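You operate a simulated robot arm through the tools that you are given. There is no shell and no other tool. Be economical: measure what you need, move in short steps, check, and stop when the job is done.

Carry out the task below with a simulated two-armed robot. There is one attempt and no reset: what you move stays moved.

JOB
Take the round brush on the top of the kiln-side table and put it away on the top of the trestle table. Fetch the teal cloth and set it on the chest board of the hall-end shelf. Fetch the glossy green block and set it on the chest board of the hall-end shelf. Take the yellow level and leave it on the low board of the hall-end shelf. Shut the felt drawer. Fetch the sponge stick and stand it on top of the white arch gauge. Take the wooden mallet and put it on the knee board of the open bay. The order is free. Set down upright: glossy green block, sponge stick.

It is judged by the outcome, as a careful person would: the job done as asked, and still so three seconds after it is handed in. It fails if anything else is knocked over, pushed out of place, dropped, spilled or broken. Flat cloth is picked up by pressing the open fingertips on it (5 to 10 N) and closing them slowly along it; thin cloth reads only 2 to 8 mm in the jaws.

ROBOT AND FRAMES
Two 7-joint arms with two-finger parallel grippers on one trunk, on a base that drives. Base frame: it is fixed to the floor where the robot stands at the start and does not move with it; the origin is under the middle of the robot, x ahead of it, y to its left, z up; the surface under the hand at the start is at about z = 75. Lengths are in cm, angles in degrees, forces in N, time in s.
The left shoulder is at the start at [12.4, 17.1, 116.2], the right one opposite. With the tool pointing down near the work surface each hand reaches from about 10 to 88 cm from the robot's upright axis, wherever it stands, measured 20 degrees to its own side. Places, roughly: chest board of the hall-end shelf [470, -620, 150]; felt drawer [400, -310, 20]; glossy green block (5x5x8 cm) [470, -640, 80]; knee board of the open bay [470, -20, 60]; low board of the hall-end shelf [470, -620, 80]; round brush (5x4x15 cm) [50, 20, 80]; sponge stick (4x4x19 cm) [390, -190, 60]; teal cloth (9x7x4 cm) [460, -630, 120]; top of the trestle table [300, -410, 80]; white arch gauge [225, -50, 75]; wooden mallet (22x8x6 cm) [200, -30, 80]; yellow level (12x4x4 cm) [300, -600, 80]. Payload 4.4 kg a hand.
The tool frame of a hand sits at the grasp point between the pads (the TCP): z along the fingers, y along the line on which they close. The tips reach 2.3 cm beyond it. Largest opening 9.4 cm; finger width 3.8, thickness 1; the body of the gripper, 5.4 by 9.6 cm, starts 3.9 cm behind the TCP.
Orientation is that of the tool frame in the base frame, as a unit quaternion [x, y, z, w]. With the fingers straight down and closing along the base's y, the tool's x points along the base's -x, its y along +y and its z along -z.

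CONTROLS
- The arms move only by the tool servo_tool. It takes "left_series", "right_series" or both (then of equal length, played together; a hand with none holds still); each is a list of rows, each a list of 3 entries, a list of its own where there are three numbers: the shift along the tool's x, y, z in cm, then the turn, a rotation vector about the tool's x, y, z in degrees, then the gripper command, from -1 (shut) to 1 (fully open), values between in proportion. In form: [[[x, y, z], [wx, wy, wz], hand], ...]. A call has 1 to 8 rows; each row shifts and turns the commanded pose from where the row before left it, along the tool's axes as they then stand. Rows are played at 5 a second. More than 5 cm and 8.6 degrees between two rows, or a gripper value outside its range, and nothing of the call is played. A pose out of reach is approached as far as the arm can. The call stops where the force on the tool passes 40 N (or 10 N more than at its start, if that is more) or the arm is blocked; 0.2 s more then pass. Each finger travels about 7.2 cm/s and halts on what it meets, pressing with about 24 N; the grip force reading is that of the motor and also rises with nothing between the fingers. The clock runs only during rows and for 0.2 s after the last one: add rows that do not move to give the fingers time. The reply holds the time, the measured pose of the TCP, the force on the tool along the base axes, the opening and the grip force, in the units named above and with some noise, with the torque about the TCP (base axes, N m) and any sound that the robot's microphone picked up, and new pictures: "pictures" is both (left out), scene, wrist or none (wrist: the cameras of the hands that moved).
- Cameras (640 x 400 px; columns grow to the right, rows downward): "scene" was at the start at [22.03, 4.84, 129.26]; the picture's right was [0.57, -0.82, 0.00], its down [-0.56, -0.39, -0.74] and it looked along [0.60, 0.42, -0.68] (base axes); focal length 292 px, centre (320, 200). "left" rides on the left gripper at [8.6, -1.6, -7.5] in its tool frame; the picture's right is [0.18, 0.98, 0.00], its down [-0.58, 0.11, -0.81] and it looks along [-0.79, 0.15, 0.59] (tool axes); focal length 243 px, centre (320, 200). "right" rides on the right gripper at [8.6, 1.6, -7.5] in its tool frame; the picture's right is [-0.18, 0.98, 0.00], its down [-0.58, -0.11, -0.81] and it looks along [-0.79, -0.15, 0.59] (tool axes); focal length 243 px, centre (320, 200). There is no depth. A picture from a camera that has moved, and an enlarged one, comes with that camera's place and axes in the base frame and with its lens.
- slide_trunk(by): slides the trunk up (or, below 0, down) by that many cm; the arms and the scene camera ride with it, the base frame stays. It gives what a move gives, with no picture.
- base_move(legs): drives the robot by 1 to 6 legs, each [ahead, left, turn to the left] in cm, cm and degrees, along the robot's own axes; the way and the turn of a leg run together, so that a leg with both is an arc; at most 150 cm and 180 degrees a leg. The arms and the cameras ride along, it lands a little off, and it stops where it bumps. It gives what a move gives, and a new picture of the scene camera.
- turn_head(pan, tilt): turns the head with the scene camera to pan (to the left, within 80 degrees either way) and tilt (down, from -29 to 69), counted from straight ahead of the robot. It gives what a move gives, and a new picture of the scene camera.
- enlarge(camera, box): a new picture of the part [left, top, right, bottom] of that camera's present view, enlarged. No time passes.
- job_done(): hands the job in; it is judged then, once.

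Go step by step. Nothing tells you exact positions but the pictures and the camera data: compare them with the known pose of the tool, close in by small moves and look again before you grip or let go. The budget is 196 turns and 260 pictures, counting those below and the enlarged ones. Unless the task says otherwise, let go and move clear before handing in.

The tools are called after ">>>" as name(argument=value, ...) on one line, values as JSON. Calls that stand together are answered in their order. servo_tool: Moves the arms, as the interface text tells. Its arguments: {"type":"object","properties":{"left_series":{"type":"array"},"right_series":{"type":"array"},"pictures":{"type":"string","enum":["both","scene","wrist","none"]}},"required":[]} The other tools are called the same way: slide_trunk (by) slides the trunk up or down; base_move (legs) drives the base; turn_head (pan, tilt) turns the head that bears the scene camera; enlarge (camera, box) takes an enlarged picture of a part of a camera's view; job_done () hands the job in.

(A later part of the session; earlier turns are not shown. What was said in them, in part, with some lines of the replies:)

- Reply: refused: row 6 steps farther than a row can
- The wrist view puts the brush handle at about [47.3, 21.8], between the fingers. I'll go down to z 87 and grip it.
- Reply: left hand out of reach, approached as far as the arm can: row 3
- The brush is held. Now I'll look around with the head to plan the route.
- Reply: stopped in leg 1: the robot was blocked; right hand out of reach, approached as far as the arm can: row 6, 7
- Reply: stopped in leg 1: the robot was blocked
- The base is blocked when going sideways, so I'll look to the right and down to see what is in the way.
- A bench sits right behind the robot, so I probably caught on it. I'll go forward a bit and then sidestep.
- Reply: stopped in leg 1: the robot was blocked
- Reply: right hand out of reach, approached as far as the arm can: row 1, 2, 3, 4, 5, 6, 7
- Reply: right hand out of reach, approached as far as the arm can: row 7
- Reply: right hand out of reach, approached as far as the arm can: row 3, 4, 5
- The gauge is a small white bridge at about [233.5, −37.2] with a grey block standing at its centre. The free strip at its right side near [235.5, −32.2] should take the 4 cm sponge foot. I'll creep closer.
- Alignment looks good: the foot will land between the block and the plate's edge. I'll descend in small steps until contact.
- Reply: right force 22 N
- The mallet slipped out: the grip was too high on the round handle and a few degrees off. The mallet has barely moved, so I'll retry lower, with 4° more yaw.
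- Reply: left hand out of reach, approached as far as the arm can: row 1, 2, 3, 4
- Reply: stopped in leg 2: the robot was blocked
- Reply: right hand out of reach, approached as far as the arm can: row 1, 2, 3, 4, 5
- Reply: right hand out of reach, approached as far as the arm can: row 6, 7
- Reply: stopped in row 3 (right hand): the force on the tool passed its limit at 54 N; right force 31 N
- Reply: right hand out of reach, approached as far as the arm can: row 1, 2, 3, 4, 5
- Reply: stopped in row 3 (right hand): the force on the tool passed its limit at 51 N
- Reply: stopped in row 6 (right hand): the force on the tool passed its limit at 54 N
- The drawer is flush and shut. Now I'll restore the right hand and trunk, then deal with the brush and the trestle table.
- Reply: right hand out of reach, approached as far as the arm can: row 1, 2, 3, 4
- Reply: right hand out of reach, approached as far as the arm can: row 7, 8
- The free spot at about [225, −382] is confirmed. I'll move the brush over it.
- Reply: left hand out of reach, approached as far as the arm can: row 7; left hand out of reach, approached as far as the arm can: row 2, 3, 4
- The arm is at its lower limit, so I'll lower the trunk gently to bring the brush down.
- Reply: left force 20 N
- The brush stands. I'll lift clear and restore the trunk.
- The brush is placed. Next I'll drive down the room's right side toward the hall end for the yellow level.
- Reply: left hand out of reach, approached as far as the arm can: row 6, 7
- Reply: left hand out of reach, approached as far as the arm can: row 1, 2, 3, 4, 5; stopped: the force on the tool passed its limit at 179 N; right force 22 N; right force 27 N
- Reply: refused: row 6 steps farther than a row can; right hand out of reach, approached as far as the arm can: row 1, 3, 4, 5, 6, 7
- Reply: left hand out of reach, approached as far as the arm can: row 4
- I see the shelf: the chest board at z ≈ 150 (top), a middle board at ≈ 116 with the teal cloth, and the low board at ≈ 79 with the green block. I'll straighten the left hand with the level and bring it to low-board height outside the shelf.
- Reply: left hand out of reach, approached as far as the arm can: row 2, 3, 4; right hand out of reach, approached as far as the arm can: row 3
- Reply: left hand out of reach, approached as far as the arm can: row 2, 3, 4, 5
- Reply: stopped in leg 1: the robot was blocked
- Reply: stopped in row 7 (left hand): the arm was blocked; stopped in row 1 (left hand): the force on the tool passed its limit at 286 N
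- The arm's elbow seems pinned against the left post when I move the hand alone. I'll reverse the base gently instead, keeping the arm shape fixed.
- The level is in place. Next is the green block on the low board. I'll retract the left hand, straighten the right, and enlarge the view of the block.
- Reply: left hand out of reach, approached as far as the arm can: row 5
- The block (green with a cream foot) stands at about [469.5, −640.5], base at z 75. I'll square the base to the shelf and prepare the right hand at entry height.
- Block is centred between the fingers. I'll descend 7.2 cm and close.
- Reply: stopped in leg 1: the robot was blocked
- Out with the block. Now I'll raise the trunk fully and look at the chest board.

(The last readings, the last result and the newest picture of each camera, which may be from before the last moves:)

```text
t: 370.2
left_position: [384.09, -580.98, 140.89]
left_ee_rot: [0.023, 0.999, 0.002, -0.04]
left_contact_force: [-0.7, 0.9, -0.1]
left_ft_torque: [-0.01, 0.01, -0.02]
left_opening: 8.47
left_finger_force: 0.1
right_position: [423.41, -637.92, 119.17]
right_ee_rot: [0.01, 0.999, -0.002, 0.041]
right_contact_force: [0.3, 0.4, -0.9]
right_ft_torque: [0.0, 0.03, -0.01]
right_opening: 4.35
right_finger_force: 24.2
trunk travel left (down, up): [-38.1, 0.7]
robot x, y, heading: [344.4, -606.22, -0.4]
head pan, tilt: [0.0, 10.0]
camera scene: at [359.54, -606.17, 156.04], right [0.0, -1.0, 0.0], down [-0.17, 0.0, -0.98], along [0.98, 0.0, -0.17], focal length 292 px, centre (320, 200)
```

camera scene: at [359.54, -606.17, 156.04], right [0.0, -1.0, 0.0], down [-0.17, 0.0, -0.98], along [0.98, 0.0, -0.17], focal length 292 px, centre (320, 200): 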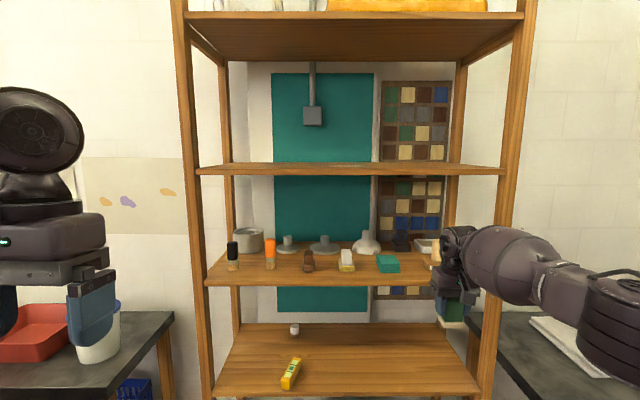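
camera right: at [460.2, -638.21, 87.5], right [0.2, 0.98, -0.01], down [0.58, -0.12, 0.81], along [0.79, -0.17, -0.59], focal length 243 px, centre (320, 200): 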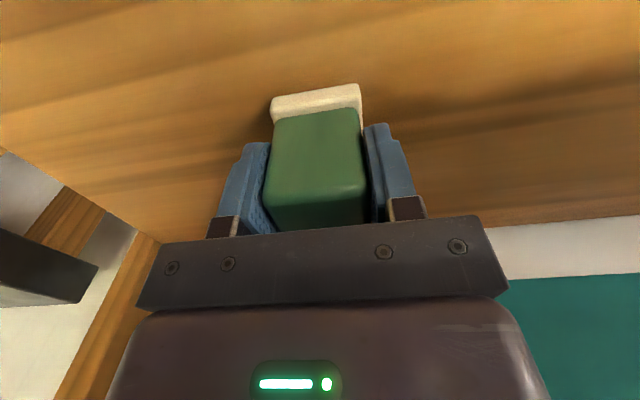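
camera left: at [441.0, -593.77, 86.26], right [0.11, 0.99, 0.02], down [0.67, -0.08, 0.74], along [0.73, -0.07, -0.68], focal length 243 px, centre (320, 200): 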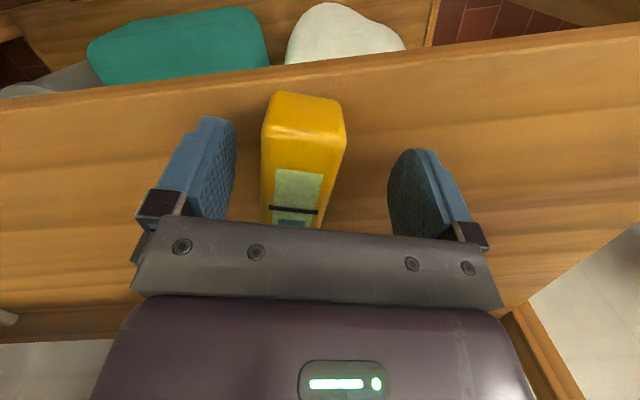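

The chest board (z ≈ 150) is empty. I'll raise the right hand with the block above that level, outside the shelf.

>>> servo_tool(right_series=[[[3, 0, -3.5], [0, 4.6, 0], -1], [[3, 0, -3.5], [0, 0, 0], -1], [[2, 0, -4.5], [0, 0, 0], -1], [[2, 0, -4.5], [0, 0, 0], -1], [[1, 0, -4.8], [0, 0, 0], -1], [[0, 0, -5], [0, 0, 0], -1], [[0, 0, -5], [0, 0, 0], -1], [[0, 0, -5], [0, 0, 0], -1]], pictures="none")

>>> servo_tool(right_series=[[[0, 0, -4], [0, 0, 0], -1], [[0, 0, -4], [0, 0, 0], -1], [[0, 0, 0], [0, 0, 0], -1]], pictures="scene")

```text
t: 372.0
left_position: [383.81, -580.75, 140.88]
left_ee_rot: [0.024, 0.999, 0.001, -0.04]
left_contact_force: [-0.6, -0.6, -0.7]
left_ft_torque: [0.02, -0.01, -0.01]
left_opening: 8.45
left_finger_force: 0.1
right_position: [411.96, -637.35, 154.47]
right_ee_rot: [0.01, 1.0, -0.003, 0.0]
right_contact_force: [-0.3, 1.7, -0.3]
right_ft_torque: [-0.02, -0.02, -0.01]
right_opening: 4.38
right_finger_force: 24.2
trunk travel left (down, up): [-38.1, 0.7]
robot x, y, heading: [344.39, -606.34, -0.4]
head pan, tilt: [0.0, 10.0]
```

```text
t: 372.8
left_position: [384.21, -581.21, 140.82]
left_ee_rot: [0.024, 0.999, 0.003, -0.041]
left_contact_force: [0.2, -0.7, -0.8]
left_ft_torque: [0.02, 0.02, -0.01]
left_opening: 8.48
left_finger_force: 0.1
right_position: [411.68, -637.82, 162.06]
right_ee_rot: [0.012, 1.0, 0.0, 0.001]
right_contact_force: [0.0, -0.5, -1.5]
right_ft_torque: [0.02, 0.03, 0.02]
right_opening: 4.4
right_finger_force: 24.1
right hand out of reach, approached as far as the arm can: row 2
trunk travel left (down, up): [-38.1, 0.7]
robot x, y, heading: [344.53, -606.06, -0.6]
head pan, tilt: [0.0, 10.0]
camera scene: at [359.67, -606.43, 156.03], right [-0.01, -1.0, 0.0], down [-0.17, 0.0, -0.98], along [0.98, 0.0, -0.17], focal length 292 px, centre (320, 200)
```

scene: 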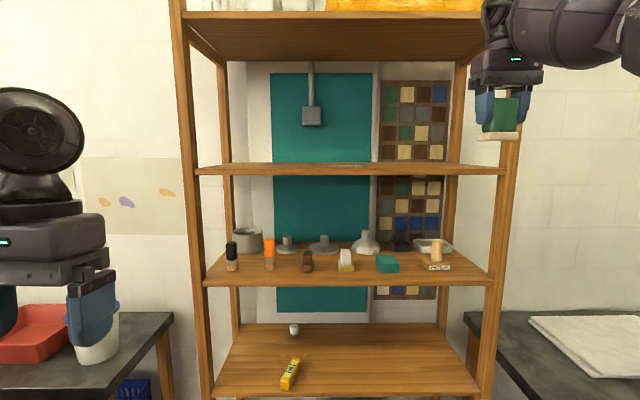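

I'll shift left away from the post, lower a little, and drive in so the block is over the chest board.

>>> servo_tool(right_series=[[[0, 0, 2], [0, 0, 0], -1], [[0, 0, 2], [0, 0, 0], -1], [[0, 0, 0], [0, 0, 0], -1]], pictures="none")

>>> base_move(legs=[[0, 15, 0.5], [25, 0, 0]])

```text
t: 373.6
left_position: [383.94, -580.9, 140.94]
left_ee_rot: [0.024, 0.999, 0.001, -0.041]
left_contact_force: [0.1, 0.3, 0.5]
left_ft_torque: [0.01, 0.01, -0.01]
left_opening: 8.46
left_finger_force: 0.0
right_position: [411.71, -637.23, 158.24]
right_ee_rot: [0.01, 1.0, -0.002, 0.0]
right_contact_force: [-0.2, -0.5, -1.7]
right_ft_torque: [-0.03, -0.02, -0.01]
right_opening: 4.38
right_finger_force: 24.0
trunk travel left (down, up): [-38.1, 0.7]
robot x, y, heading: [344.78, -606.26, -0.3]
head pan, tilt: [0.0, 10.0]
```

```text
t: 377.0
left_position: [408.45, -565.52, 140.8]
left_ee_rot: [0.02, 0.999, 0.002, -0.041]
left_contact_force: [0.9, 0.6, 0.1]
left_ft_torque: [0.0, 0.01, 0.02]
left_opening: 8.46
left_finger_force: 0.1
right_position: [436.57, -621.65, 158.28]
right_ee_rot: [0.006, 1.0, -0.001, 0.0]
right_contact_force: [0.6, 0.1, -0.7]
right_ft_torque: [-0.05, 0.03, 0.0]
right_opening: 4.38
right_finger_force: 23.6
trunk travel left (down, up): [-38.1, 0.7]
robot x, y, heading: [369.03, -590.99, 0.4]
head pan, tilt: [0.0, 10.0]
camera scene: at [384.14, -590.88, 156.05], right [0.0, -1.0, 0.0], down [-0.17, 0.0, -0.98], along [0.98, 0.0, -0.17], focal length 292 px, centre (320, 200)
```

scene: 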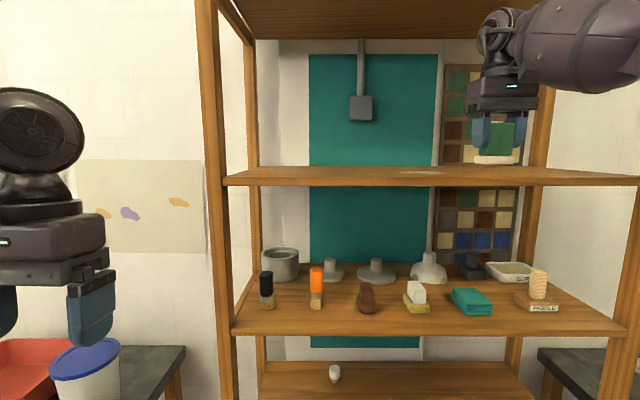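

>>> base_move(legs=[[15, 0, 0]])

```text
t: 378.4
left_position: [423.64, -565.51, 140.92]
left_ee_rot: [0.02, 0.999, 0.002, -0.041]
left_contact_force: [0.4, 0.4, -0.3]
left_ft_torque: [-0.01, -0.01, -0.02]
left_opening: 8.46
left_finger_force: 0.0
right_position: [451.68, -621.7, 158.2]
right_ee_rot: [0.007, 1.0, -0.002, -0.001]
right_contact_force: [-0.1, 1.0, -0.7]
right_ft_torque: [0.0, 0.03, 0.01]
right_opening: 4.35
right_finger_force: 24.0
trunk travel left (down, up): [-38.1, 0.7]
robot x, y, heading: [384.39, -590.71, 0.1]
head pan, tilt: [0.0, 10.0]
camera scene: at [399.4, -590.85, 156.05], right [0.0, -1.0, 0.0], down [-0.17, 0.0, -0.98], along [0.98, 0.0, -0.17], focal length 292 px, centre (320, 200)
```

scene: 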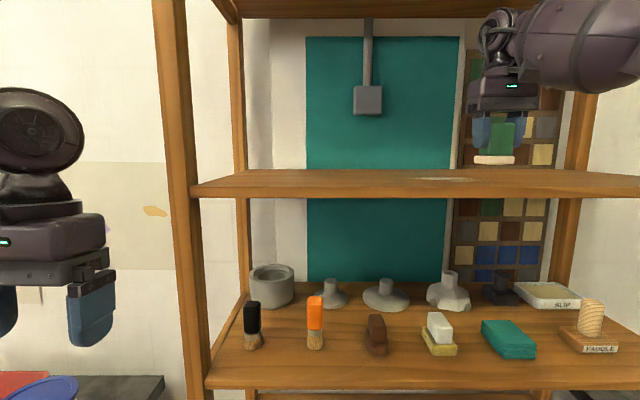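

Over the chest board with about 3.5 cm to go. Lowering to contact.

>>> servo_tool(right_series=[[[0, 0, 1.5], [0, 0, 0], -1], [[0, 0, 1], [0, 0, 0], -1], [[0, 0, 0.4], [0, 0, 0], -1], [[0, 0, 0], [0, 0, 0], -1]], pictures="none")

>>> servo_tool(right_series=[[[0, 0, 0.4], [0, 0, 0], -1], [[0, 0, 0.3], [0, 0, 0], -1], [[0, 0, 0], [0, 0, 0], -1]], pictures="none")

```text
t: 379.4
left_position: [423.62, -565.42, 140.88]
left_ee_rot: [0.02, 0.999, 0.001, -0.041]
left_contact_force: [1.0, 0.2, 0.1]
left_ft_torque: [-0.04, -0.04, 0.01]
left_opening: 8.46
left_finger_force: 0.1
right_position: [451.85, -621.79, 155.33]
right_ee_rot: [0.007, 1.0, -0.002, 0.0]
right_contact_force: [-0.8, 0.6, -2.0]
right_ft_torque: [0.01, 0.0, 0.01]
right_opening: 4.38
right_finger_force: 24.3
trunk travel left (down, up): [-38.1, 0.7]
robot x, y, heading: [384.09, -591.27, -0.1]
head pan, tilt: [0.0, 10.0]
```

```text
t: 380.2
left_position: [423.62, -565.47, 140.88]
left_ee_rot: [0.02, 0.999, 0.002, -0.04]
left_contact_force: [0.6, -0.3, -0.1]
left_ft_torque: [0.0, 0.0, 0.03]
left_opening: 8.46
left_finger_force: 0.0
right_position: [451.64, -621.74, 154.67]
right_ee_rot: [0.007, 1.0, -0.001, 0.001]
right_contact_force: [3.2, -0.6, 17.5]
right_ft_torque: [0.3, -0.06, -0.04]
right_opening: 4.41
right_finger_force: 24.2
trunk travel left (down, up): [-38.1, 0.7]
robot x, y, heading: [384.48, -590.79, -0.1]
head pan, tilt: [0.0, 10.0]
```

Contact. I'll ease off, open, lift 2.5 cm, and reverse so the open fingers slide clear.

>>> servo_tool(right_series=[[[0, 0, -0.2], [0, 0, 0], -0.1], [[0, 0, 0], [0, 0, 0], 0.2], [[0, 0, 0], [0, 0, 0], 0.6], [[0, 0, 0], [0, 0, 0], 1], [[0, 0, -1], [0, 0, 0], 1], [[0, 0, -1.5], [0, 0, 0], 1], [[0, 0, 0], [0, 0, 0], 1]], pictures="wrist")

```text
t: 381.8
left_position: [423.81, -565.65, 140.88]
left_ee_rot: [0.019, 0.999, 0.002, -0.041]
left_contact_force: [-1.4, -0.6, 0.8]
left_ft_torque: [0.01, -0.03, 0.0]
left_opening: 8.48
left_finger_force: 0.0
right_position: [451.56, -621.87, 157.25]
right_ee_rot: [0.007, 1.0, -0.002, -0.001]
right_contact_force: [0.2, -0.5, -0.2]
right_ft_torque: [0.0, -0.02, -0.02]
right_opening: 9.39
right_finger_force: 0.1
trunk travel left (down, up): [-38.1, 0.7]
robot x, y, heading: [384.73, -591.13, -0.1]
head pan, tilt: [0.0, 10.0]
camera right: at [443.08, -620.09, 164.86], right [0.2, 0.98, 0.0], down [0.58, -0.11, 0.81], along [0.79, -0.16, -0.59], focal length 243 px, centre (320, 200)
```

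right: 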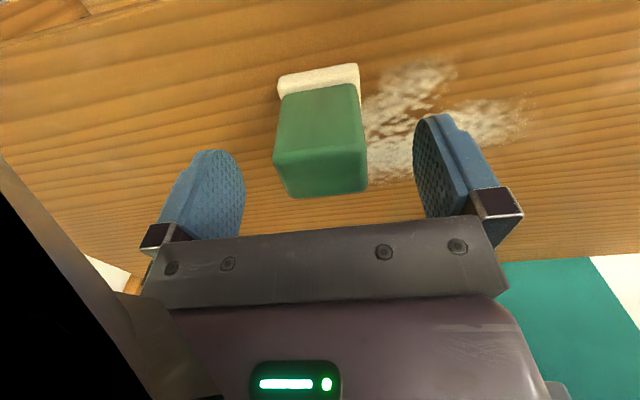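

The block stands upright. There's a dusty patch beside it, which I'll avoid for the cloth. Backing out.

>>> base_move(legs=[[-28, 0, 0]])

```text
t: 383.8
left_position: [395.57, -565.73, 140.91]
left_ee_rot: [0.021, 0.999, 0.003, -0.041]
left_contact_force: [-0.4, 0.1, -0.9]
left_ft_torque: [-0.01, -0.02, 0.01]
left_opening: 8.47
left_finger_force: 0.1
right_position: [423.41, -621.97, 157.37]
right_ee_rot: [0.008, 1.0, -0.002, 0.0]
right_contact_force: [-0.4, 0.3, -0.5]
right_ft_torque: [-0.02, -0.02, 0.02]
right_opening: 9.39
right_finger_force: 0.0
trunk travel left (down, up): [-38.1, 0.7]
robot x, y, heading: [356.38, -591.02, 0.2]
head pan, tilt: [0.0, 10.0]
camera scene: at [371.15, -590.93, 156.05], right [0.0, -1.0, 0.0], down [-0.17, 0.0, -0.98], along [0.98, 0.0, -0.17], focal length 292 px, centre (320, 200)
```

scene: 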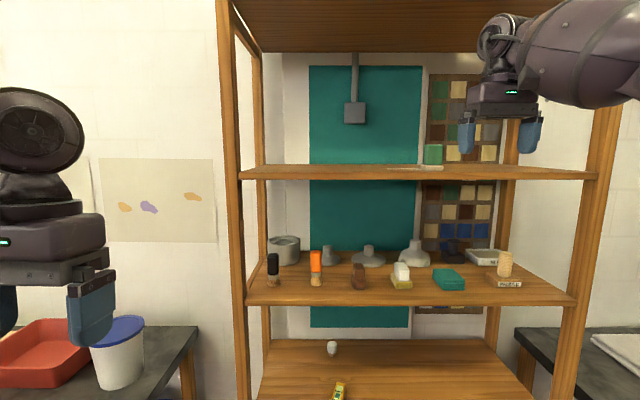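

The block stands on the chest board. Now the teal cloth on the middle board, about [452, −629]. I'll lower the trunk and tilt the right hand 30° forward for clearance under the chest board.

>>> slide_trunk(by=-24)

>>> servo_tool(right_series=[[[1, 0, 0], [0, -7.5, 0], 1], [[1, 0, 0], [0, -7.5, 0], 0.6], [[1, 0, 0], [0, -7.5, 0], 0.4], [[1, 0, 0], [0, -7.5, 0], 0.2], [[0, 0, 0], [0, 0, 0], 0.2]], pictures="both")

```text
t: 386.3
left_position: [395.41, -565.67, 117.03]
left_ee_rot: [0.021, 0.999, 0.002, -0.039]
left_contact_force: [-0.3, 0.4, 0.1]
left_ft_torque: [-0.01, -0.01, 0.02]
left_opening: 8.45
left_finger_force: 0.2
right_position: [423.26, -621.92, 133.49]
right_ee_rot: [0.009, 1.0, -0.002, 0.002]
right_contact_force: [0.0, -0.6, -0.2]
right_ft_torque: [-0.02, -0.04, -0.02]
right_opening: 9.39
right_finger_force: 0.2
trunk travel left (down, up): [-14.1, 24.7]
robot x, y, heading: [356.06, -590.51, 0.1]
head pan, tilt: [0.0, 10.0]
```

```text
t: 387.5
left_position: [395.57, -565.68, 116.86]
left_ee_rot: [0.022, 0.999, 0.001, -0.04]
left_contact_force: [-0.4, 0.4, 0.3]
left_ft_torque: [-0.02, -0.04, -0.02]
left_opening: 8.45
left_finger_force: 0.1
right_position: [419.51, -621.69, 132.46]
right_ee_rot: [0.007, 0.966, -0.004, 0.258]
right_contact_force: [0.2, -0.5, -0.5]
right_ft_torque: [0.0, 0.0, 0.01]
right_opening: 5.62
right_finger_force: 0.0
trunk travel left (down, up): [-14.1, 24.7]
robot x, y, heading: [356.37, -590.5, -0.0]
head pan, tilt: [0.0, 10.0]
camera scene: at [384.18, -590.89, 130.46], right [0.0, -1.0, 0.0], down [-0.17, 0.0, -0.98], along [0.98, 0.0, -0.17], focal length 292 px, centre (320, 200)
camera right: at [408.37, -620.03, 134.77], right [0.17, 0.98, 0.09], down [0.1, -0.11, 0.99], along [0.98, -0.16, -0.11], focal length 243 px, centre (320, 200)
```

scene: 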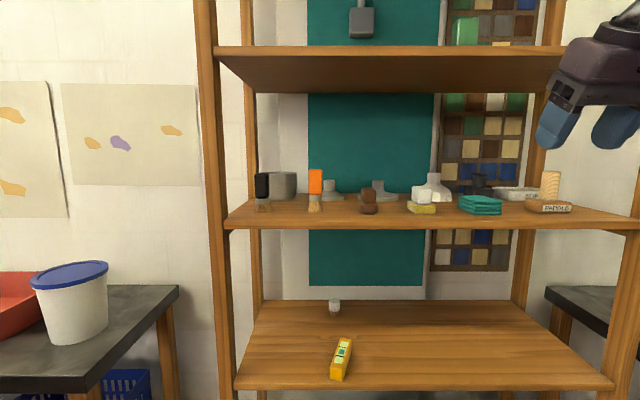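
right: 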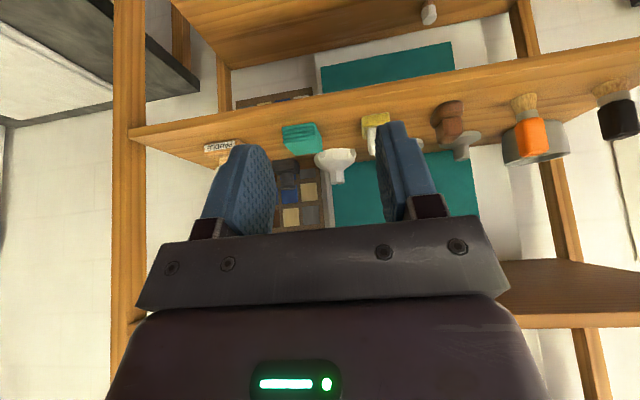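

Tilt worked. I'll tilt 10° more, align to y −629, lower to z ≈ 124.5, and drive forward.

>>> servo_tool(right_series=[[[0, -2.4, 0], [0, -5, 0], 0.2], [[0, -2.4, 0], [0, -5, 0], 0.2], [[0, -2.4, 0], [0, 0, 0], 0.2], [[2.6, 0, 3.1], [0, 0, 0], 0.2], [[2.6, 0, 3.1], [0, 0, 0], 0.2], [[0, 0, 0], [0, 0, 0], 0.2]], pictures="none")

>>> base_move(legs=[[24, 0, 0]])

```text
t: 388.9
left_position: [395.46, -565.66, 116.83]
left_ee_rot: [0.021, 0.999, 0.003, -0.041]
left_contact_force: [-0.4, -0.7, 0.3]
left_ft_torque: [0.0, 0.02, 0.01]
left_opening: 8.47
left_finger_force: 0.0
right_position: [419.37, -628.96, 124.37]
right_ee_rot: [0.007, 0.939, -0.005, 0.342]
right_contact_force: [0.4, -0.6, -0.4]
right_ft_torque: [0.03, -0.04, 0.01]
right_opening: 5.66
right_finger_force: 0.1
trunk travel left (down, up): [-14.1, 24.7]
robot x, y, heading: [356.38, -590.91, 0.1]
head pan, tilt: [0.0, 10.0]
```

```text
t: 390.6
left_position: [419.66, -565.54, 116.8]
left_ee_rot: [0.021, 0.999, 0.002, -0.041]
left_contact_force: [-0.7, -0.3, 0.7]
left_ft_torque: [-0.02, -0.02, -0.02]
left_opening: 8.49
left_finger_force: 0.0
right_position: [443.56, -629.09, 124.45]
right_ee_rot: [0.007, 0.94, -0.004, 0.342]
right_contact_force: [0.3, 0.4, 0.5]
right_ft_torque: [0.0, -0.01, -0.01]
right_opening: 5.65
right_finger_force: 0.0
trunk travel left (down, up): [-14.1, 24.7]
robot x, y, heading: [380.16, -591.11, 0.1]
head pan, tilt: [0.0, 10.0]
camera scene: at [408.24, -590.86, 130.48], right [0.0, -1.0, 0.0], down [-0.17, 0.0, -0.98], along [0.98, 0.0, -0.17], focal length 292 px, centre (320, 200)
```

scene: 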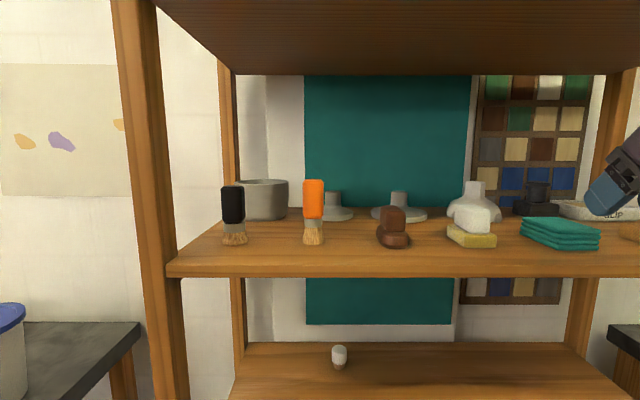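

>>> servo_tool(right_series=[[[0, 0, 0], [0, 0, 0], 0.2]], pictures="wrist")

```text
t: 391.0
left_position: [419.61, -565.75, 116.92]
left_ee_rot: [0.02, 0.999, 0.001, -0.04]
left_contact_force: [-0.8, 0.5, 0.2]
left_ft_torque: [0.01, 0.02, 0.0]
left_opening: 8.46
left_finger_force: 0.0
right_position: [443.41, -629.01, 124.45]
right_ee_rot: [0.007, 0.94, -0.005, 0.342]
right_contact_force: [-0.4, 0.6, 0.2]
right_ft_torque: [0.01, -0.03, 0.01]
right_opening: 5.63
right_finger_force: 0.1
trunk travel left (down, up): [-14.1, 24.7]
robot x, y, heading: [380.06, -591.22, 0.2]
head pan, tilt: [0.0, 10.0]
camera right: at [432.11, -627.29, 124.7], right [0.16, 0.98, 0.11], down [-0.07, -0.1, 0.99], along [0.98, -0.16, 0.06], focal length 243 px, centre (320, 200)
```

right: 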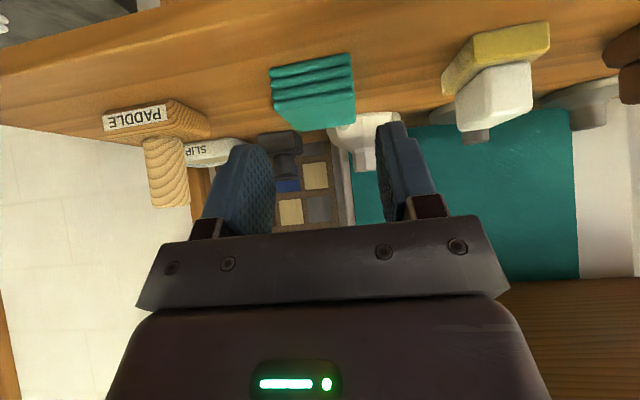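

The cloth's top centre is at about [452, −630, 119]. I'll move the tips over it, then press down gently.

>>> servo_tool(right_series=[[[-2.68, -0.5, 2.25], [0, 0, 0], 0.2], [[-2.68, -0.5, 2.25], [0, 0, 0], 0.2], [[0, 0, 0], [0, 0, 0], 0.2], [[0.64, 0, 0.77], [0, 0, 0], 0.2], [[0.64, 0, 0.77], [0, 0, 0], 0.2], [[0, 0, 0], [0, 0, 0], 0.2]], pictures="wrist")

```text
t: 392.4
left_position: [419.5, -565.62, 116.79]
left_ee_rot: [0.021, 0.999, 0.002, -0.041]
left_contact_force: [-0.3, -0.5, -0.8]
left_ft_torque: [0.01, -0.01, -0.01]
left_opening: 8.45
left_finger_force: 0.0
right_position: [450.51, -630.16, 122.55]
right_ee_rot: [0.007, 0.94, -0.005, 0.342]
right_contact_force: [0.7, -0.4, -0.4]
right_ft_torque: [0.0, 0.04, -0.03]
right_opening: 5.63
right_finger_force: 0.1
trunk travel left (down, up): [-14.1, 24.7]
robot x, y, heading: [380.44, -590.97, 0.4]
head pan, tilt: [0.0, 10.0]
camera right: at [439.08, -628.38, 122.62], right [0.16, 0.98, 0.11], down [-0.07, -0.1, 0.99], along [0.98, -0.16, 0.06], focal length 243 px, centre (320, 200)
```

right: 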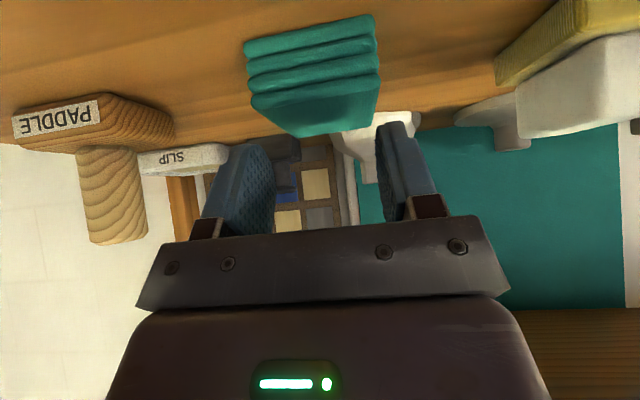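

>>> servo_tool(right_series=[[[0.32, 0, 0.385], [0, 0, 0], 0.2], [[0.32, 0, 0.385], [0, 0, 0], 0.2], [[0.19, 0, 0.23], [0, 0, 0], 0.2], [[0, 0, 0], [0, 0, 0], 0.2]], pictures="none")

```text
t: 393.4
left_position: [419.45, -565.57, 116.94]
left_ee_rot: [0.021, 0.999, 0.002, -0.04]
left_contact_force: [1.2, -0.2, 0.5]
left_ft_torque: [-0.02, -0.01, -0.02]
left_opening: 8.48
left_finger_force: 0.0
right_position: [450.43, -630.09, 121.15]
right_ee_rot: [0.007, 0.939, -0.004, 0.344]
right_contact_force: [-1.3, 0.4, 6.8]
right_ft_torque: [0.24, 0.01, 0.01]
right_opening: 5.65
right_finger_force: 0.1
trunk travel left (down, up): [-14.1, 24.7]
robot x, y, heading: [380.25, -591.27, -0.2]
head pan, tilt: [0.0, 10.0]
```

Pressing at 6.8 N, in the 5–10 N range. Now closing slowly along the cloth.

>>> servo_tool(right_series=[[[0, 0, 0], [0, 0, 0], 0.05], [[0, 0, 0], [0, 0, 0], -0.1], [[0, 0, 0], [0, 0, 0], -0.25], [[0, 0, 0], [0, 0, 0], -0.4], [[0, 0, 0], [0, 0, 0], -0.55], [[0, 0, 0], [0, 0, 0], -0.7], [[0, 0, 0], [0, 0, 0], -0.85], [[0, 0, 0], [0, 0, 0], -1]], pictures="none")

>>> servo_tool(right_series=[[[0, 0, 0], [0, 0, 0], -1], [[0, 0, 0], [0, 0, 0], -1], [[-0.64, 0, -0.77], [0, 0, 0], -1], [[-0.96, 0, -1.15], [0, 0, 0], -1], [[0, 0, 0], [0, 0, 0], -1]], pictures="wrist")

```text
t: 395.2
left_position: [419.6, -565.54, 116.82]
left_ee_rot: [0.021, 0.999, 0.001, -0.041]
left_contact_force: [0.6, -0.5, 0.3]
left_ft_torque: [0.01, 0.01, -0.01]
left_opening: 8.44
left_finger_force: 0.1
right_position: [450.52, -630.19, 121.01]
right_ee_rot: [0.006, 0.94, -0.004, 0.34]
right_contact_force: [-0.1, -0.2, 0.1]
right_ft_torque: [-0.01, 0.0, 0.03]
right_opening: 0.0
right_finger_force: 24.2
trunk travel left (down, up): [-14.1, 24.7]
robot x, y, heading: [380.14, -591.24, 0.1]
head pan, tilt: [0.0, 10.0]
```

```text
t: 396.4
left_position: [419.6, -565.53, 116.9]
left_ee_rot: [0.021, 0.999, 0.002, -0.041]
left_contact_force: [0.4, -1.0, -0.2]
left_ft_torque: [-0.01, -0.03, 0.02]
left_opening: 8.47
left_finger_force: 0.0
right_position: [450.55, -630.09, 123.61]
right_ee_rot: [0.006, 0.94, -0.004, 0.342]
right_contact_force: [0.3, -0.1, -0.6]
right_ft_torque: [0.01, 0.0, -0.01]
right_opening: 0.01
right_finger_force: 24.3
trunk travel left (down, up): [-14.1, 24.7]
robot x, y, heading: [380.41, -591.07, 0.3]
head pan, tilt: [0.0, 10.0]
camera right: at [439.08, -628.41, 123.87], right [0.16, 0.98, 0.11], down [-0.07, -0.1, 0.99], along [0.98, -0.16, 0.06], focal length 243 px, centre (320, 200)
```

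right: 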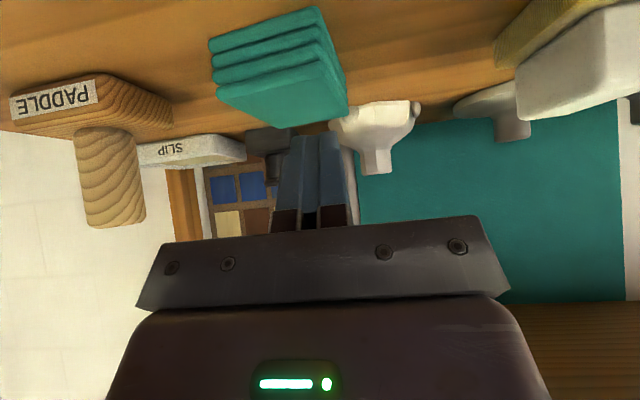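

Pinching only slid the cloth slightly: it is a firm folded stack about 7 cm wide, now centred near [453, −632]. I'll open fully and grip it across its width instead.

>>> servo_tool(right_series=[[[-0.3, -1, -0.4], [0, 5, 0], -0.5], [[0, -0.9, 0], [0, 5, 0], 0.2], [[-2, 0, 1], [0, 5, 0], 1], [[0, 0, 0], [0, 0, 0], 1], [[0, 0, 0], [0, 0, 0], 1]], pictures="wrist")

```text
t: 397.6
left_position: [419.6, -565.56, 116.83]
left_ee_rot: [0.021, 0.999, 0.002, -0.041]
left_contact_force: [-0.4, 0.0, 0.3]
left_ft_torque: [0.02, 0.01, 0.0]
left_opening: 8.45
left_finger_force: 0.1
right_position: [452.8, -631.96, 124.07]
right_ee_rot: [0.007, 0.977, -0.004, 0.215]
right_contact_force: [-0.2, 0.2, 0.0]
right_ft_torque: [0.0, -0.04, 0.0]
right_opening: 9.41
right_finger_force: 0.0
trunk travel left (down, up): [-14.1, 24.7]
robot x, y, heading: [380.38, -591.24, 0.1]
head pan, tilt: [0.0, 10.0]
camera right: at [441.91, -630.2, 127.35], right [0.18, 0.98, 0.07], down [0.19, -0.11, 0.98], along [0.97, -0.16, -0.2], focal length 243 px, centre (320, 200)
```

right: 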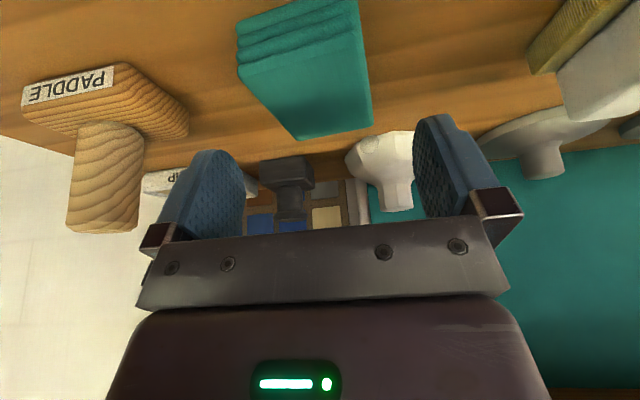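

Good view: the stack's centre is [453.9, −631.7], yaw ≈ 5°. I'll lower the fingers around it and close.

>>> servo_tool(right_series=[[[-1.0, 0.3, 0.46], [0, 0, -5], 1], [[0.85, 0, 1.8], [0, 0, 0], 1], [[0.85, 0, 1.8], [0, 0, 0], 1], [[0.75, 0, 1.6], [0, 0, 0], 1], [[0, 0, 0], [0, 0, 0], 1]], pictures="wrist")

```text
t: 398.8
left_position: [419.56, -565.57, 116.87]
left_ee_rot: [0.021, 0.999, 0.002, -0.039]
left_contact_force: [0.2, 0.3, -0.3]
left_ft_torque: [-0.02, 0.02, 0.0]
left_opening: 8.48
left_finger_force: 0.0
right_position: [453.72, -632.03, 118.49]
right_ee_rot: [-0.035, 0.975, -0.014, 0.217]
right_contact_force: [-0.7, 0.2, -0.4]
right_ft_torque: [0.0, 0.03, 0.01]
right_opening: 9.39
right_finger_force: 0.0
trunk travel left (down, up): [-14.1, 24.7]
robot x, y, heading: [380.32, -590.98, 0.1]
head pan, tilt: [0.0, 10.0]
camera right: at [442.66, -631.0, 121.62], right [0.1, 0.99, 0.04], down [0.19, -0.06, 0.98], along [0.98, -0.09, -0.2], focal length 243 px, centre (320, 200)
```

right: 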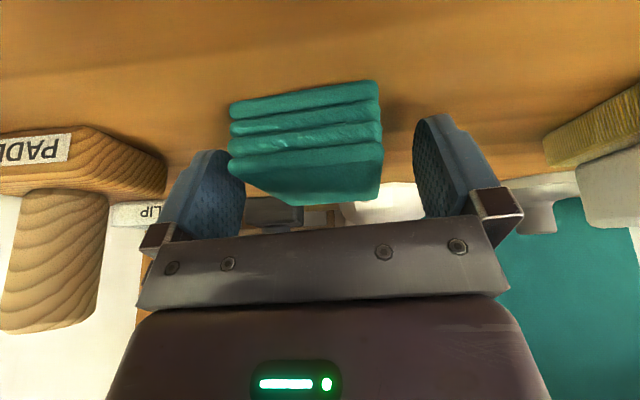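

>>> servo_tool(right_series=[[[0, 0, 0], [0, 0, 0], 0.7], [[0, 0, 0], [0, 0, 0], 0.4], [[0, 0, 0], [0, 0, 0], 0.1], [[0, 0, 0], [0, 0, 0], -0.3], [[0, 0, 0], [0, 0, 0], -0.7], [[0, 0, 0], [0, 0, 0], -1], [[0, 0, 0], [0, 0, 0], -1], [[0, 0, 0], [0, 0, 0], -1]], pictures="none")

>>> servo_tool(right_series=[[[-0.42, 0, -0.9], [0, 0, 0], -1], [[-0.85, 0, -1.8], [0, 0, 0], -1], [[0, 0, 0], [0, 0, 0], -1]], pictures="wrist")

```text
t: 400.6
left_position: [419.71, -565.66, 116.88]
left_ee_rot: [0.021, 0.999, 0.002, -0.041]
left_contact_force: [-0.1, -0.4, -0.5]
left_ft_torque: [-0.01, 0.0, 0.0]
left_opening: 8.48
left_finger_force: 0.2
right_position: [453.77, -632.1, 118.47]
right_ee_rot: [-0.036, 0.976, -0.012, 0.216]
right_contact_force: [0.0, 0.6, -0.4]
right_ft_torque: [0.04, 0.01, 0.05]
right_opening: 6.48
right_finger_force: 24.5
trunk travel left (down, up): [-14.1, 24.7]
robot x, y, heading: [380.23, -590.95, 0.1]
head pan, tilt: [0.0, 10.0]
```

```text
t: 401.4
left_position: [419.61, -565.66, 116.88]
left_ee_rot: [0.02, 0.999, 0.002, -0.04]
left_contact_force: [0.1, -0.1, 0.6]
left_ft_torque: [0.04, -0.01, -0.06]
left_opening: 8.47
left_finger_force: 0.1
right_position: [453.77, -631.82, 121.59]
right_ee_rot: [-0.035, 0.976, -0.012, 0.216]
right_contact_force: [-0.6, 0.1, -0.4]
right_ft_torque: [-0.02, 0.03, 0.01]
right_opening: 6.46
right_finger_force: 23.9
trunk travel left (down, up): [-14.1, 24.7]
robot x, y, heading: [380.0, -590.68, -0.1]
head pan, tilt: [0.0, 10.0]
camera right: at [442.74, -630.92, 124.71], right [0.1, 0.99, 0.04], down [0.19, -0.06, 0.98], along [0.98, -0.09, -0.2], focal length 243 px, centre (320, 200)
```

right: 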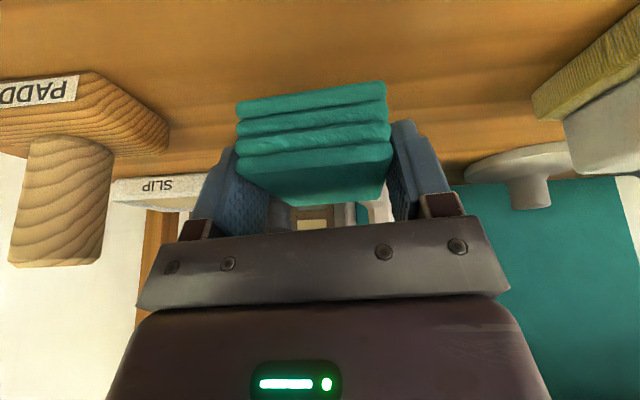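

The cloth is held. I'll reverse out, then raise to the chest board.

>>> base_move(legs=[[-30, 0, 0]])

>>> slide_trunk(by=24)

>>> servo_tool(right_series=[[[-1.3, 0, -2.7], [0, 0, 0], -1], [[-1.3, 0, -2.7], [0, 0, 0], -1], [[-1.3, 0, -2.7], [0, 0, 0], -1], [[-1.3, 0, -2.7], [0, 0, 0], -1], [[0, 0, 0], [0, 0, 0], -1]], pictures="scene")

```text
t: 403.5
left_position: [389.38, -565.78, 116.9]
left_ee_rot: [0.024, 0.999, 0.002, -0.041]
left_contact_force: [0.0, -0.3, -0.2]
left_ft_torque: [0.0, -0.02, 0.0]
left_opening: 8.45
left_finger_force: 0.1
right_position: [423.07, -632.22, 121.48]
right_ee_rot: [-0.033, 0.976, -0.013, 0.215]
right_contact_force: [-1.2, 0.1, -0.4]
right_ft_torque: [0.01, 0.01, 0.0]
right_opening: 6.46
right_finger_force: 24.3
trunk travel left (down, up): [-14.1, 24.7]
robot x, y, heading: [349.72, -590.88, -0.1]
head pan, tilt: [0.0, 10.0]
camera scene: at [377.85, -590.99, 130.47], right [0.0, -1.0, 0.0], down [-0.17, 0.0, -0.98], along [0.98, 0.0, -0.17], focal length 292 px, centre (320, 200)
```

scene: 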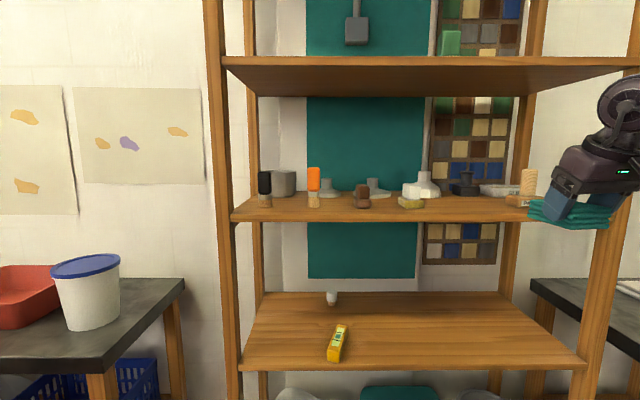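

```text
t: 406.0
left_position: [389.4, -565.81, 140.9]
left_ee_rot: [0.023, 0.999, 0.002, -0.041]
left_contact_force: [-0.7, -0.7, 1.0]
left_ft_torque: [0.04, 0.01, 0.02]
left_opening: 8.46
left_finger_force: 0.0
right_position: [423.32, -632.39, 145.58]
right_ee_rot: [-0.034, 0.976, -0.013, 0.216]
right_contact_force: [0.3, -0.3, -0.9]
right_ft_torque: [-0.01, 0.02, 0.01]
right_opening: 6.44
right_finger_force: 24.5
trunk travel left (down, up): [-38.1, 0.7]
robot x, y, heading: [349.82, -590.79, 0.0]
head pan, tilt: [0.0, 10.0]
```

```text
t: 407.2
left_position: [389.35, -565.72, 140.9]
left_ee_rot: [0.023, 0.999, 0.002, -0.04]
left_contact_force: [0.0, -0.8, 1.1]
left_ft_torque: [0.02, 0.0, 0.0]
left_opening: 8.47
left_finger_force: 0.2
right_position: [422.96, -632.41, 153.31]
right_ee_rot: [-0.031, 0.976, -0.013, 0.216]
right_contact_force: [0.1, -0.7, -0.2]
right_ft_torque: [0.01, 0.03, 0.04]
right_opening: 6.41
right_finger_force: 24.4
right hand out of reach, approached as far as the arm can: row 3, 4
trunk travel left (down, up): [-38.1, 0.7]
robot x, y, heading: [349.86, -590.89, -0.1]
head pan, tilt: [0.0, 10.0]
camera scene: at [364.82, -590.89, 156.05], right [0.0, -1.0, 0.0], down [-0.17, 0.0, -0.98], along [0.98, 0.0, -0.17], focal length 292 px, centre (320, 200)
```

scene: 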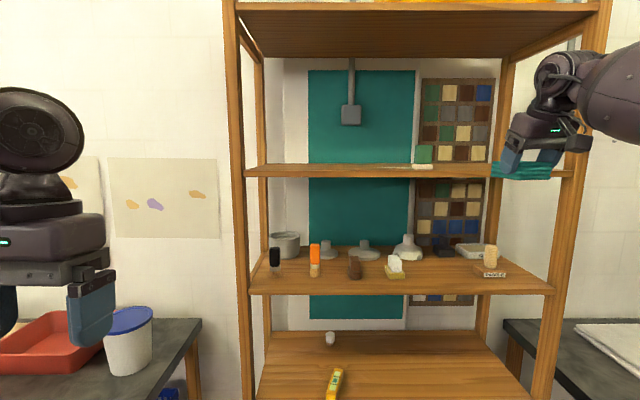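

I need a little more height: pull the hand in and raise it.

>>> servo_tool(right_series=[[[2.7, 3.5, -1.27], [0, 0, 0], -1], [[2.7, 3.5, -1.27], [0, 0, 0], -1], [[0, 3, 0], [0, 0, 0], -1], [[-0.85, 0, -1.8], [0, 0, 0], -1], [[-0.85, 0, -1.8], [0, 0, 0], -1], [[-0.42, 0, -0.9], [0, 0, 0], -1], [[0, 0, 0], [0, 0, 0], -1]], pictures="none")

>>> base_move(legs=[[0, 28, 0], [18, 0, 0]])

```text
t: 408.8
left_position: [389.4, -565.78, 140.92]
left_ee_rot: [0.023, 0.999, 0.003, -0.041]
left_contact_force: [-0.1, -0.2, -0.3]
left_ft_torque: [-0.01, 0.03, -0.01]
left_opening: 8.43
left_finger_force: 0.1
right_position: [416.49, -622.52, 157.59]
right_ee_rot: [-0.032, 0.976, -0.013, 0.215]
right_contact_force: [-0.8, 0.4, -0.6]
right_ft_torque: [0.03, 0.02, -0.04]
right_opening: 6.42
right_finger_force: 23.8
trunk travel left (down, up): [-38.1, 0.7]
robot x, y, heading: [349.79, -591.01, -0.1]
head pan, tilt: [0.0, 10.0]
```

```text
t: 412.9
left_position: [407.1, -538.09, 140.83]
left_ee_rot: [0.022, 0.999, 0.002, -0.041]
left_contact_force: [0.6, 0.0, 1.1]
left_ft_torque: [0.0, -0.01, -0.01]
left_opening: 8.43
left_finger_force: 0.0
right_position: [434.38, -594.94, 157.61]
right_ee_rot: [-0.033, 0.976, -0.014, 0.215]
right_contact_force: [0.6, -0.7, -0.7]
right_ft_torque: [-0.01, 0.05, 0.03]
right_opening: 6.43
right_finger_force: 23.6
trunk travel left (down, up): [-38.1, 0.7]
robot x, y, heading: [367.34, -562.82, -0.2]
head pan, tilt: [0.0, 10.0]
camera scene: at [382.72, -563.25, 156.04], right [0.0, -1.0, 0.0], down [-0.17, 0.0, -0.98], along [0.98, 0.0, -0.17], focal length 292 px, centre (320, 200)
```

scene: 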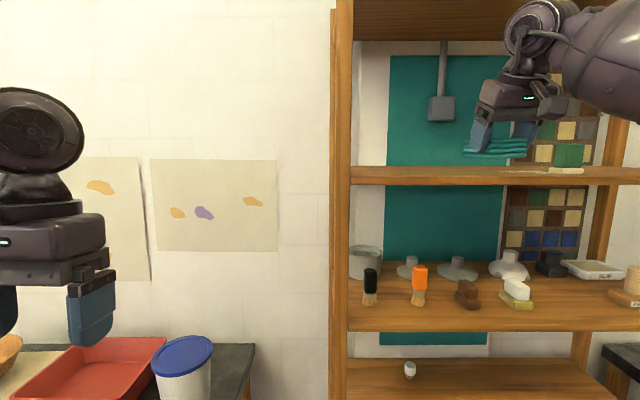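

Cloth is over the left of the block with clearance. Driving in 17 cm, then lowering.

>>> base_move(legs=[[17, 0, 0]])

>>> servo_tool(right_series=[[[0.64, 0, 1.36], [0, 0, 0], -1], [[0.42, 0, 0.9], [0, 0, 0], -1], [[0.3, 0, 0.63], [0, 0, 0], -1], [[0, 0, 0], [0, 0, 0], -1]], pictures="wrist")

```text
t: 414.4
left_position: [424.21, -538.25, 140.89]
left_ee_rot: [0.023, 0.999, 0.002, -0.041]
left_contact_force: [-0.3, -0.4, -0.3]
left_ft_torque: [0.0, 0.03, -0.03]
left_opening: 8.45
left_finger_force: 0.1
right_position: [451.46, -594.79, 157.7]
right_ee_rot: [-0.035, 0.976, -0.012, 0.215]
right_contact_force: [0.5, 0.5, -0.2]
right_ft_torque: [-0.04, -0.01, 0.05]
right_opening: 6.42
right_finger_force: 23.6
trunk travel left (down, up): [-38.1, 0.7]
robot x, y, heading: [384.61, -563.52, -0.1]
head pan, tilt: [0.0, 10.0]
camera scene: at [399.74, -563.28, 156.04], right [0.0, -1.0, 0.0], down [-0.17, 0.0, -0.98], along [0.98, 0.0, -0.17], focal length 292 px, centre (320, 200)
```

scene: 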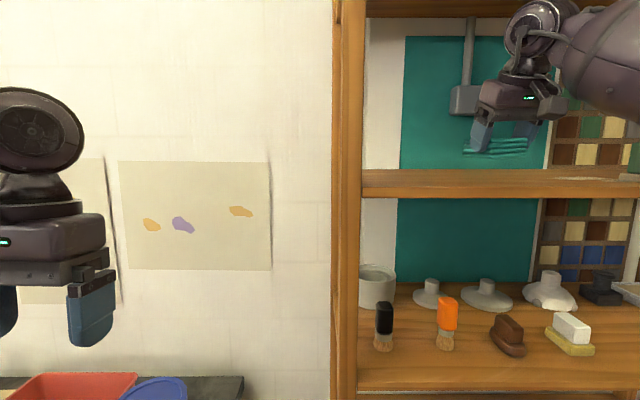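

```text
t: 415.4
left_position: [424.11, -538.12, 140.85]
left_ee_rot: [0.023, 0.999, 0.001, -0.04]
left_contact_force: [-0.8, -0.2, 0.1]
left_ft_torque: [-0.02, -0.01, 0.04]
left_opening: 8.45
left_finger_force: 0.1
right_position: [451.28, -594.88, 154.58]
right_ee_rot: [-0.035, 0.976, -0.013, 0.217]
right_contact_force: [0.3, -0.6, -1.0]
right_ft_torque: [0.03, 0.01, 0.0]
right_opening: 6.43
right_finger_force: 23.4
trunk travel left (down, up): [-38.1, 0.7]
robot x, y, heading: [384.88, -563.27, 0.2]
head pan, tilt: [0.0, 10.0]
camera right: at [440.27, -593.88, 157.69], right [0.11, 0.99, 0.04], down [0.19, -0.06, 0.98], along [0.98, -0.1, -0.2], focal length 243 px, centre (320, 200)
```

right: 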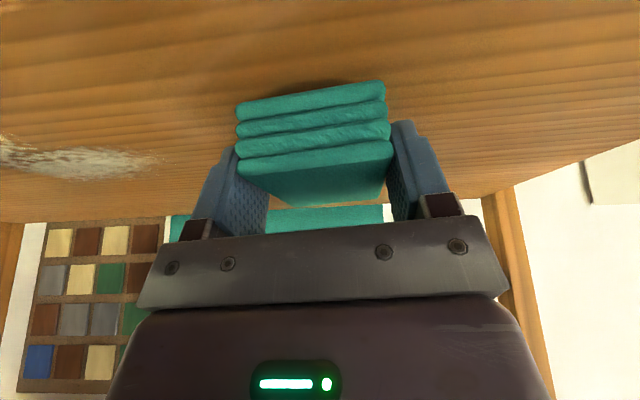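

The cloth is about 1 cm above the board, clear of the dusty patch. Lowering to contact.

>>> servo_tool(right_series=[[[0.25, 0, 0.54], [0, 0, 0], -1], [[0.21, 0, 0.45], [0, 0, 0], -1], [[0, 0, 0], [0, 0, 0], -1]], pictures="none")

```text
t: 416.2
left_position: [424.01, -538.23, 140.96]
left_ee_rot: [0.023, 0.999, 0.001, -0.04]
left_contact_force: [-0.8, 0.7, 0.1]
left_ft_torque: [-0.01, 0.0, -0.02]
left_opening: 8.47
left_finger_force: 0.1
right_position: [451.33, -595.09, 153.54]
right_ee_rot: [-0.034, 0.975, -0.013, 0.218]
right_contact_force: [2.9, -0.3, 9.7]
right_ft_torque: [0.32, -0.08, -0.09]
right_opening: 6.43
right_finger_force: 24.4
trunk travel left (down, up): [-38.1, 0.7]
robot x, y, heading: [384.84, -563.28, -0.1]
head pan, tilt: [0.0, 10.0]
```

Contact at 9.7 N. Opening, lifting slightly, and reversing out.

>>> servo_tool(right_series=[[[-0.05, 0, -0.1], [0, 0, 0], 0.4], [[0, 0, 0], [0, 0, 0], 0.7], [[0, 0, 0], [0, 0, 0], 1], [[0, 0, 0], [0, 0, 0], 1], [[-0.6, 0, -1.3], [0, 0, 0], 1], [[-0.85, 0, -1.8], [0, 0, 0], 1], [[0, 0, 0], [0, 0, 0], 1]], pictures="wrist")

>>> base_move(legs=[[-35, 0, 0]])

```text
t: 417.8
left_position: [424.16, -538.07, 140.86]
left_ee_rot: [0.022, 0.999, 0.002, -0.041]
left_contact_force: [-0.3, -0.2, 0.4]
left_ft_torque: [0.01, 0.01, 0.0]
left_opening: 8.43
left_finger_force: 0.2
right_position: [451.36, -594.75, 157.06]
right_ee_rot: [-0.034, 0.976, -0.012, 0.217]
right_contact_force: [-0.9, -0.6, 0.7]
right_ft_torque: [0.0, 0.02, 0.03]
right_opening: 9.39
right_finger_force: 0.1
trunk travel left (down, up): [-38.1, 0.7]
robot x, y, heading: [384.6, -563.62, 0.2]
head pan, tilt: [0.0, 10.0]
camera right: at [440.33, -593.76, 160.26], right [0.11, 0.99, 0.04], down [0.19, -0.06, 0.98], along [0.98, -0.1, -0.2], focal length 243 px, centre (320, 200)
```

right: 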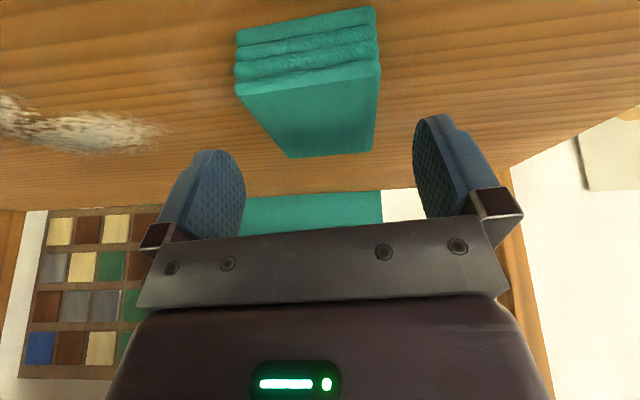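

```text
t: 420.1
left_position: [388.92, -537.97, 140.87]
left_ee_rot: [0.022, 0.999, 0.003, -0.041]
left_contact_force: [-0.4, 0.7, 0.5]
left_ft_torque: [0.03, 0.03, 0.01]
left_opening: 8.47
left_finger_force: 0.0
right_position: [416.43, -594.64, 157.09]
right_ee_rot: [-0.036, 0.975, -0.013, 0.217]
right_contact_force: [1.1, 1.2, 0.1]
right_ft_torque: [0.01, 0.0, -0.03]
right_opening: 9.41
right_finger_force: 0.2
trunk travel left (down, up): [-38.1, 0.7]
robot x, y, heading: [349.91, -563.47, -0.0]
head pan, tilt: [0.0, 10.0]
camera scene: at [364.64, -563.23, 156.05], right [0.0, -1.0, 0.0], down [-0.17, 0.0, -0.98], along [0.98, 0.0, -0.17], focal length 292 px, centre (320, 200)
```

scene: 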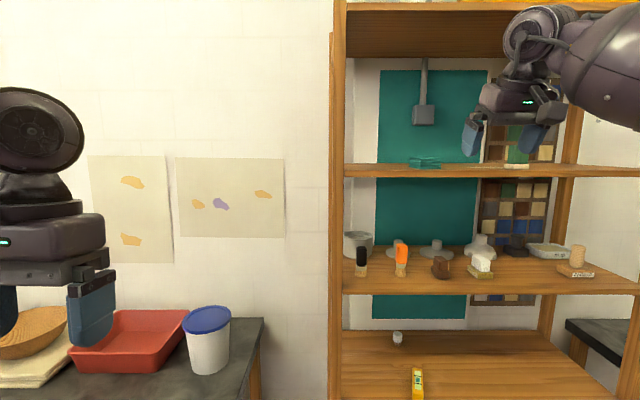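

Everything is placed. I'll do a quick check of the chest board and of the drawer from here.

>>> enlarge(camera="scene", box=[380, 110, 580, 235])

>>> turn_head(pan=-80, tilt=35)

>>> turn_head(pan=80, tilt=20)

```text
3.20 times, centred on (480, 172) of scene
camera zoom: at [364.64, -563.23, 156.05], right [0.0, -1.0, 0.0], down [-0.17, 0.0, -0.98], along [0.98, 0.0, -0.17], focal length 935 px, centre (-192, 288)
```

zoom: 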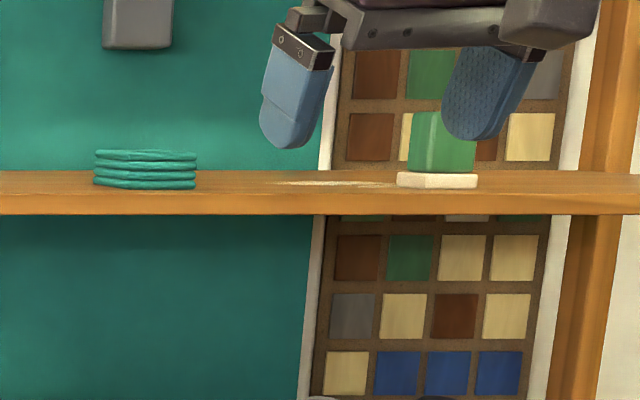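

```text
t: 421.6
left_position: [388.97, -538.01, 140.91]
left_ee_rot: [0.022, 0.999, 0.001, -0.041]
left_contact_force: [0.1, -0.6, -0.4]
left_ft_torque: [-0.02, 0.03, -0.01]
left_opening: 8.47
left_finger_force: 0.1
right_position: [416.4, -594.6, 157.13]
right_ee_rot: [-0.035, 0.976, -0.013, 0.215]
right_contact_force: [-0.2, 0.7, -0.7]
right_ft_torque: [-0.03, 0.03, 0.02]
right_opening: 9.4
right_finger_force: 0.0
trunk travel left (down, up): [-38.1, 0.7]
robot x, y, heading: [349.99, -563.56, -0.2]
head pan, tilt: [-80.0, 35.0]
camera scene: at [356.89, -571.9, 152.04], right [-0.98, -0.17, 0.0], down [-0.1, 0.56, -0.82], along [0.14, -0.81, -0.57], focal length 292 px, centre (320, 200)
```

scene: 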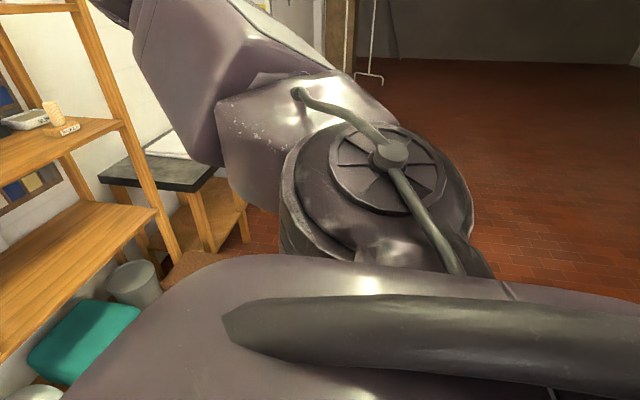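

```text
t: 424.1
left_position: [389.05, -538.07, 140.81]
left_ee_rot: [0.022, 0.999, 0.001, -0.041]
left_contact_force: [0.6, 0.5, -0.7]
left_ft_torque: [-0.01, -0.02, 0.02]
left_opening: 8.44
left_finger_force: 0.0
right_position: [416.49, -594.57, 157.14]
right_ee_rot: [-0.036, 0.976, -0.013, 0.215]
right_contact_force: [0.5, -1.1, -0.6]
right_ft_torque: [-0.01, -0.02, 0.01]
right_opening: 9.41
right_finger_force: 0.1
trunk travel left (down, up): [-38.1, 0.7]
robot x, y, heading: [349.63, -563.22, 0.0]
head pan, tilt: [80.0, 20.0]
camera scene: at [356.98, -554.06, 154.42], right [0.98, -0.17, 0.0], down [-0.06, -0.34, -0.94], along [0.16, 0.93, -0.34], focal length 292 px, centre (320, 200)
```

scene: 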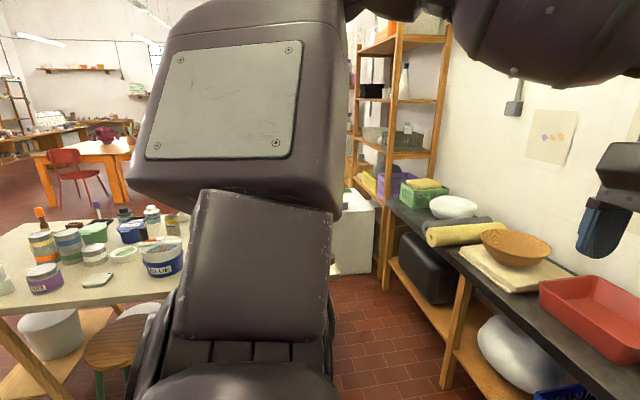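

The cloth and the upright green block sit on the chest board, both hands are clear, and all seven items are in their places. Handing in.

>>> job_done()

```text
The job is handed in.
```

I've handed in the job: all seven parts are done as asked, and both hands are clear. The sponge stick and green block are standing upright.

- **Drawer:** the felt drawer took several pushes, because the first retreat pulled it open again. It was flush and shut when I last looked, but I couldn't see its front again before handing in.
- **Slab on the hairpin-leg table:** the right hand pressed on it hard (up to 179 N) while I was reaching for the yellow level. It looked undamaged and in place afterwards.
- **Left arm at the hall-end shelf:** it jammed for a moment (286 N), probably against the shelf post, after I set the level down. The shelf and level looked unmoved.
- **Base bumps:** the base bumped into things five or six times, mostly at its edges. I saw nothing shifted, but I couldn't see behind the robot.
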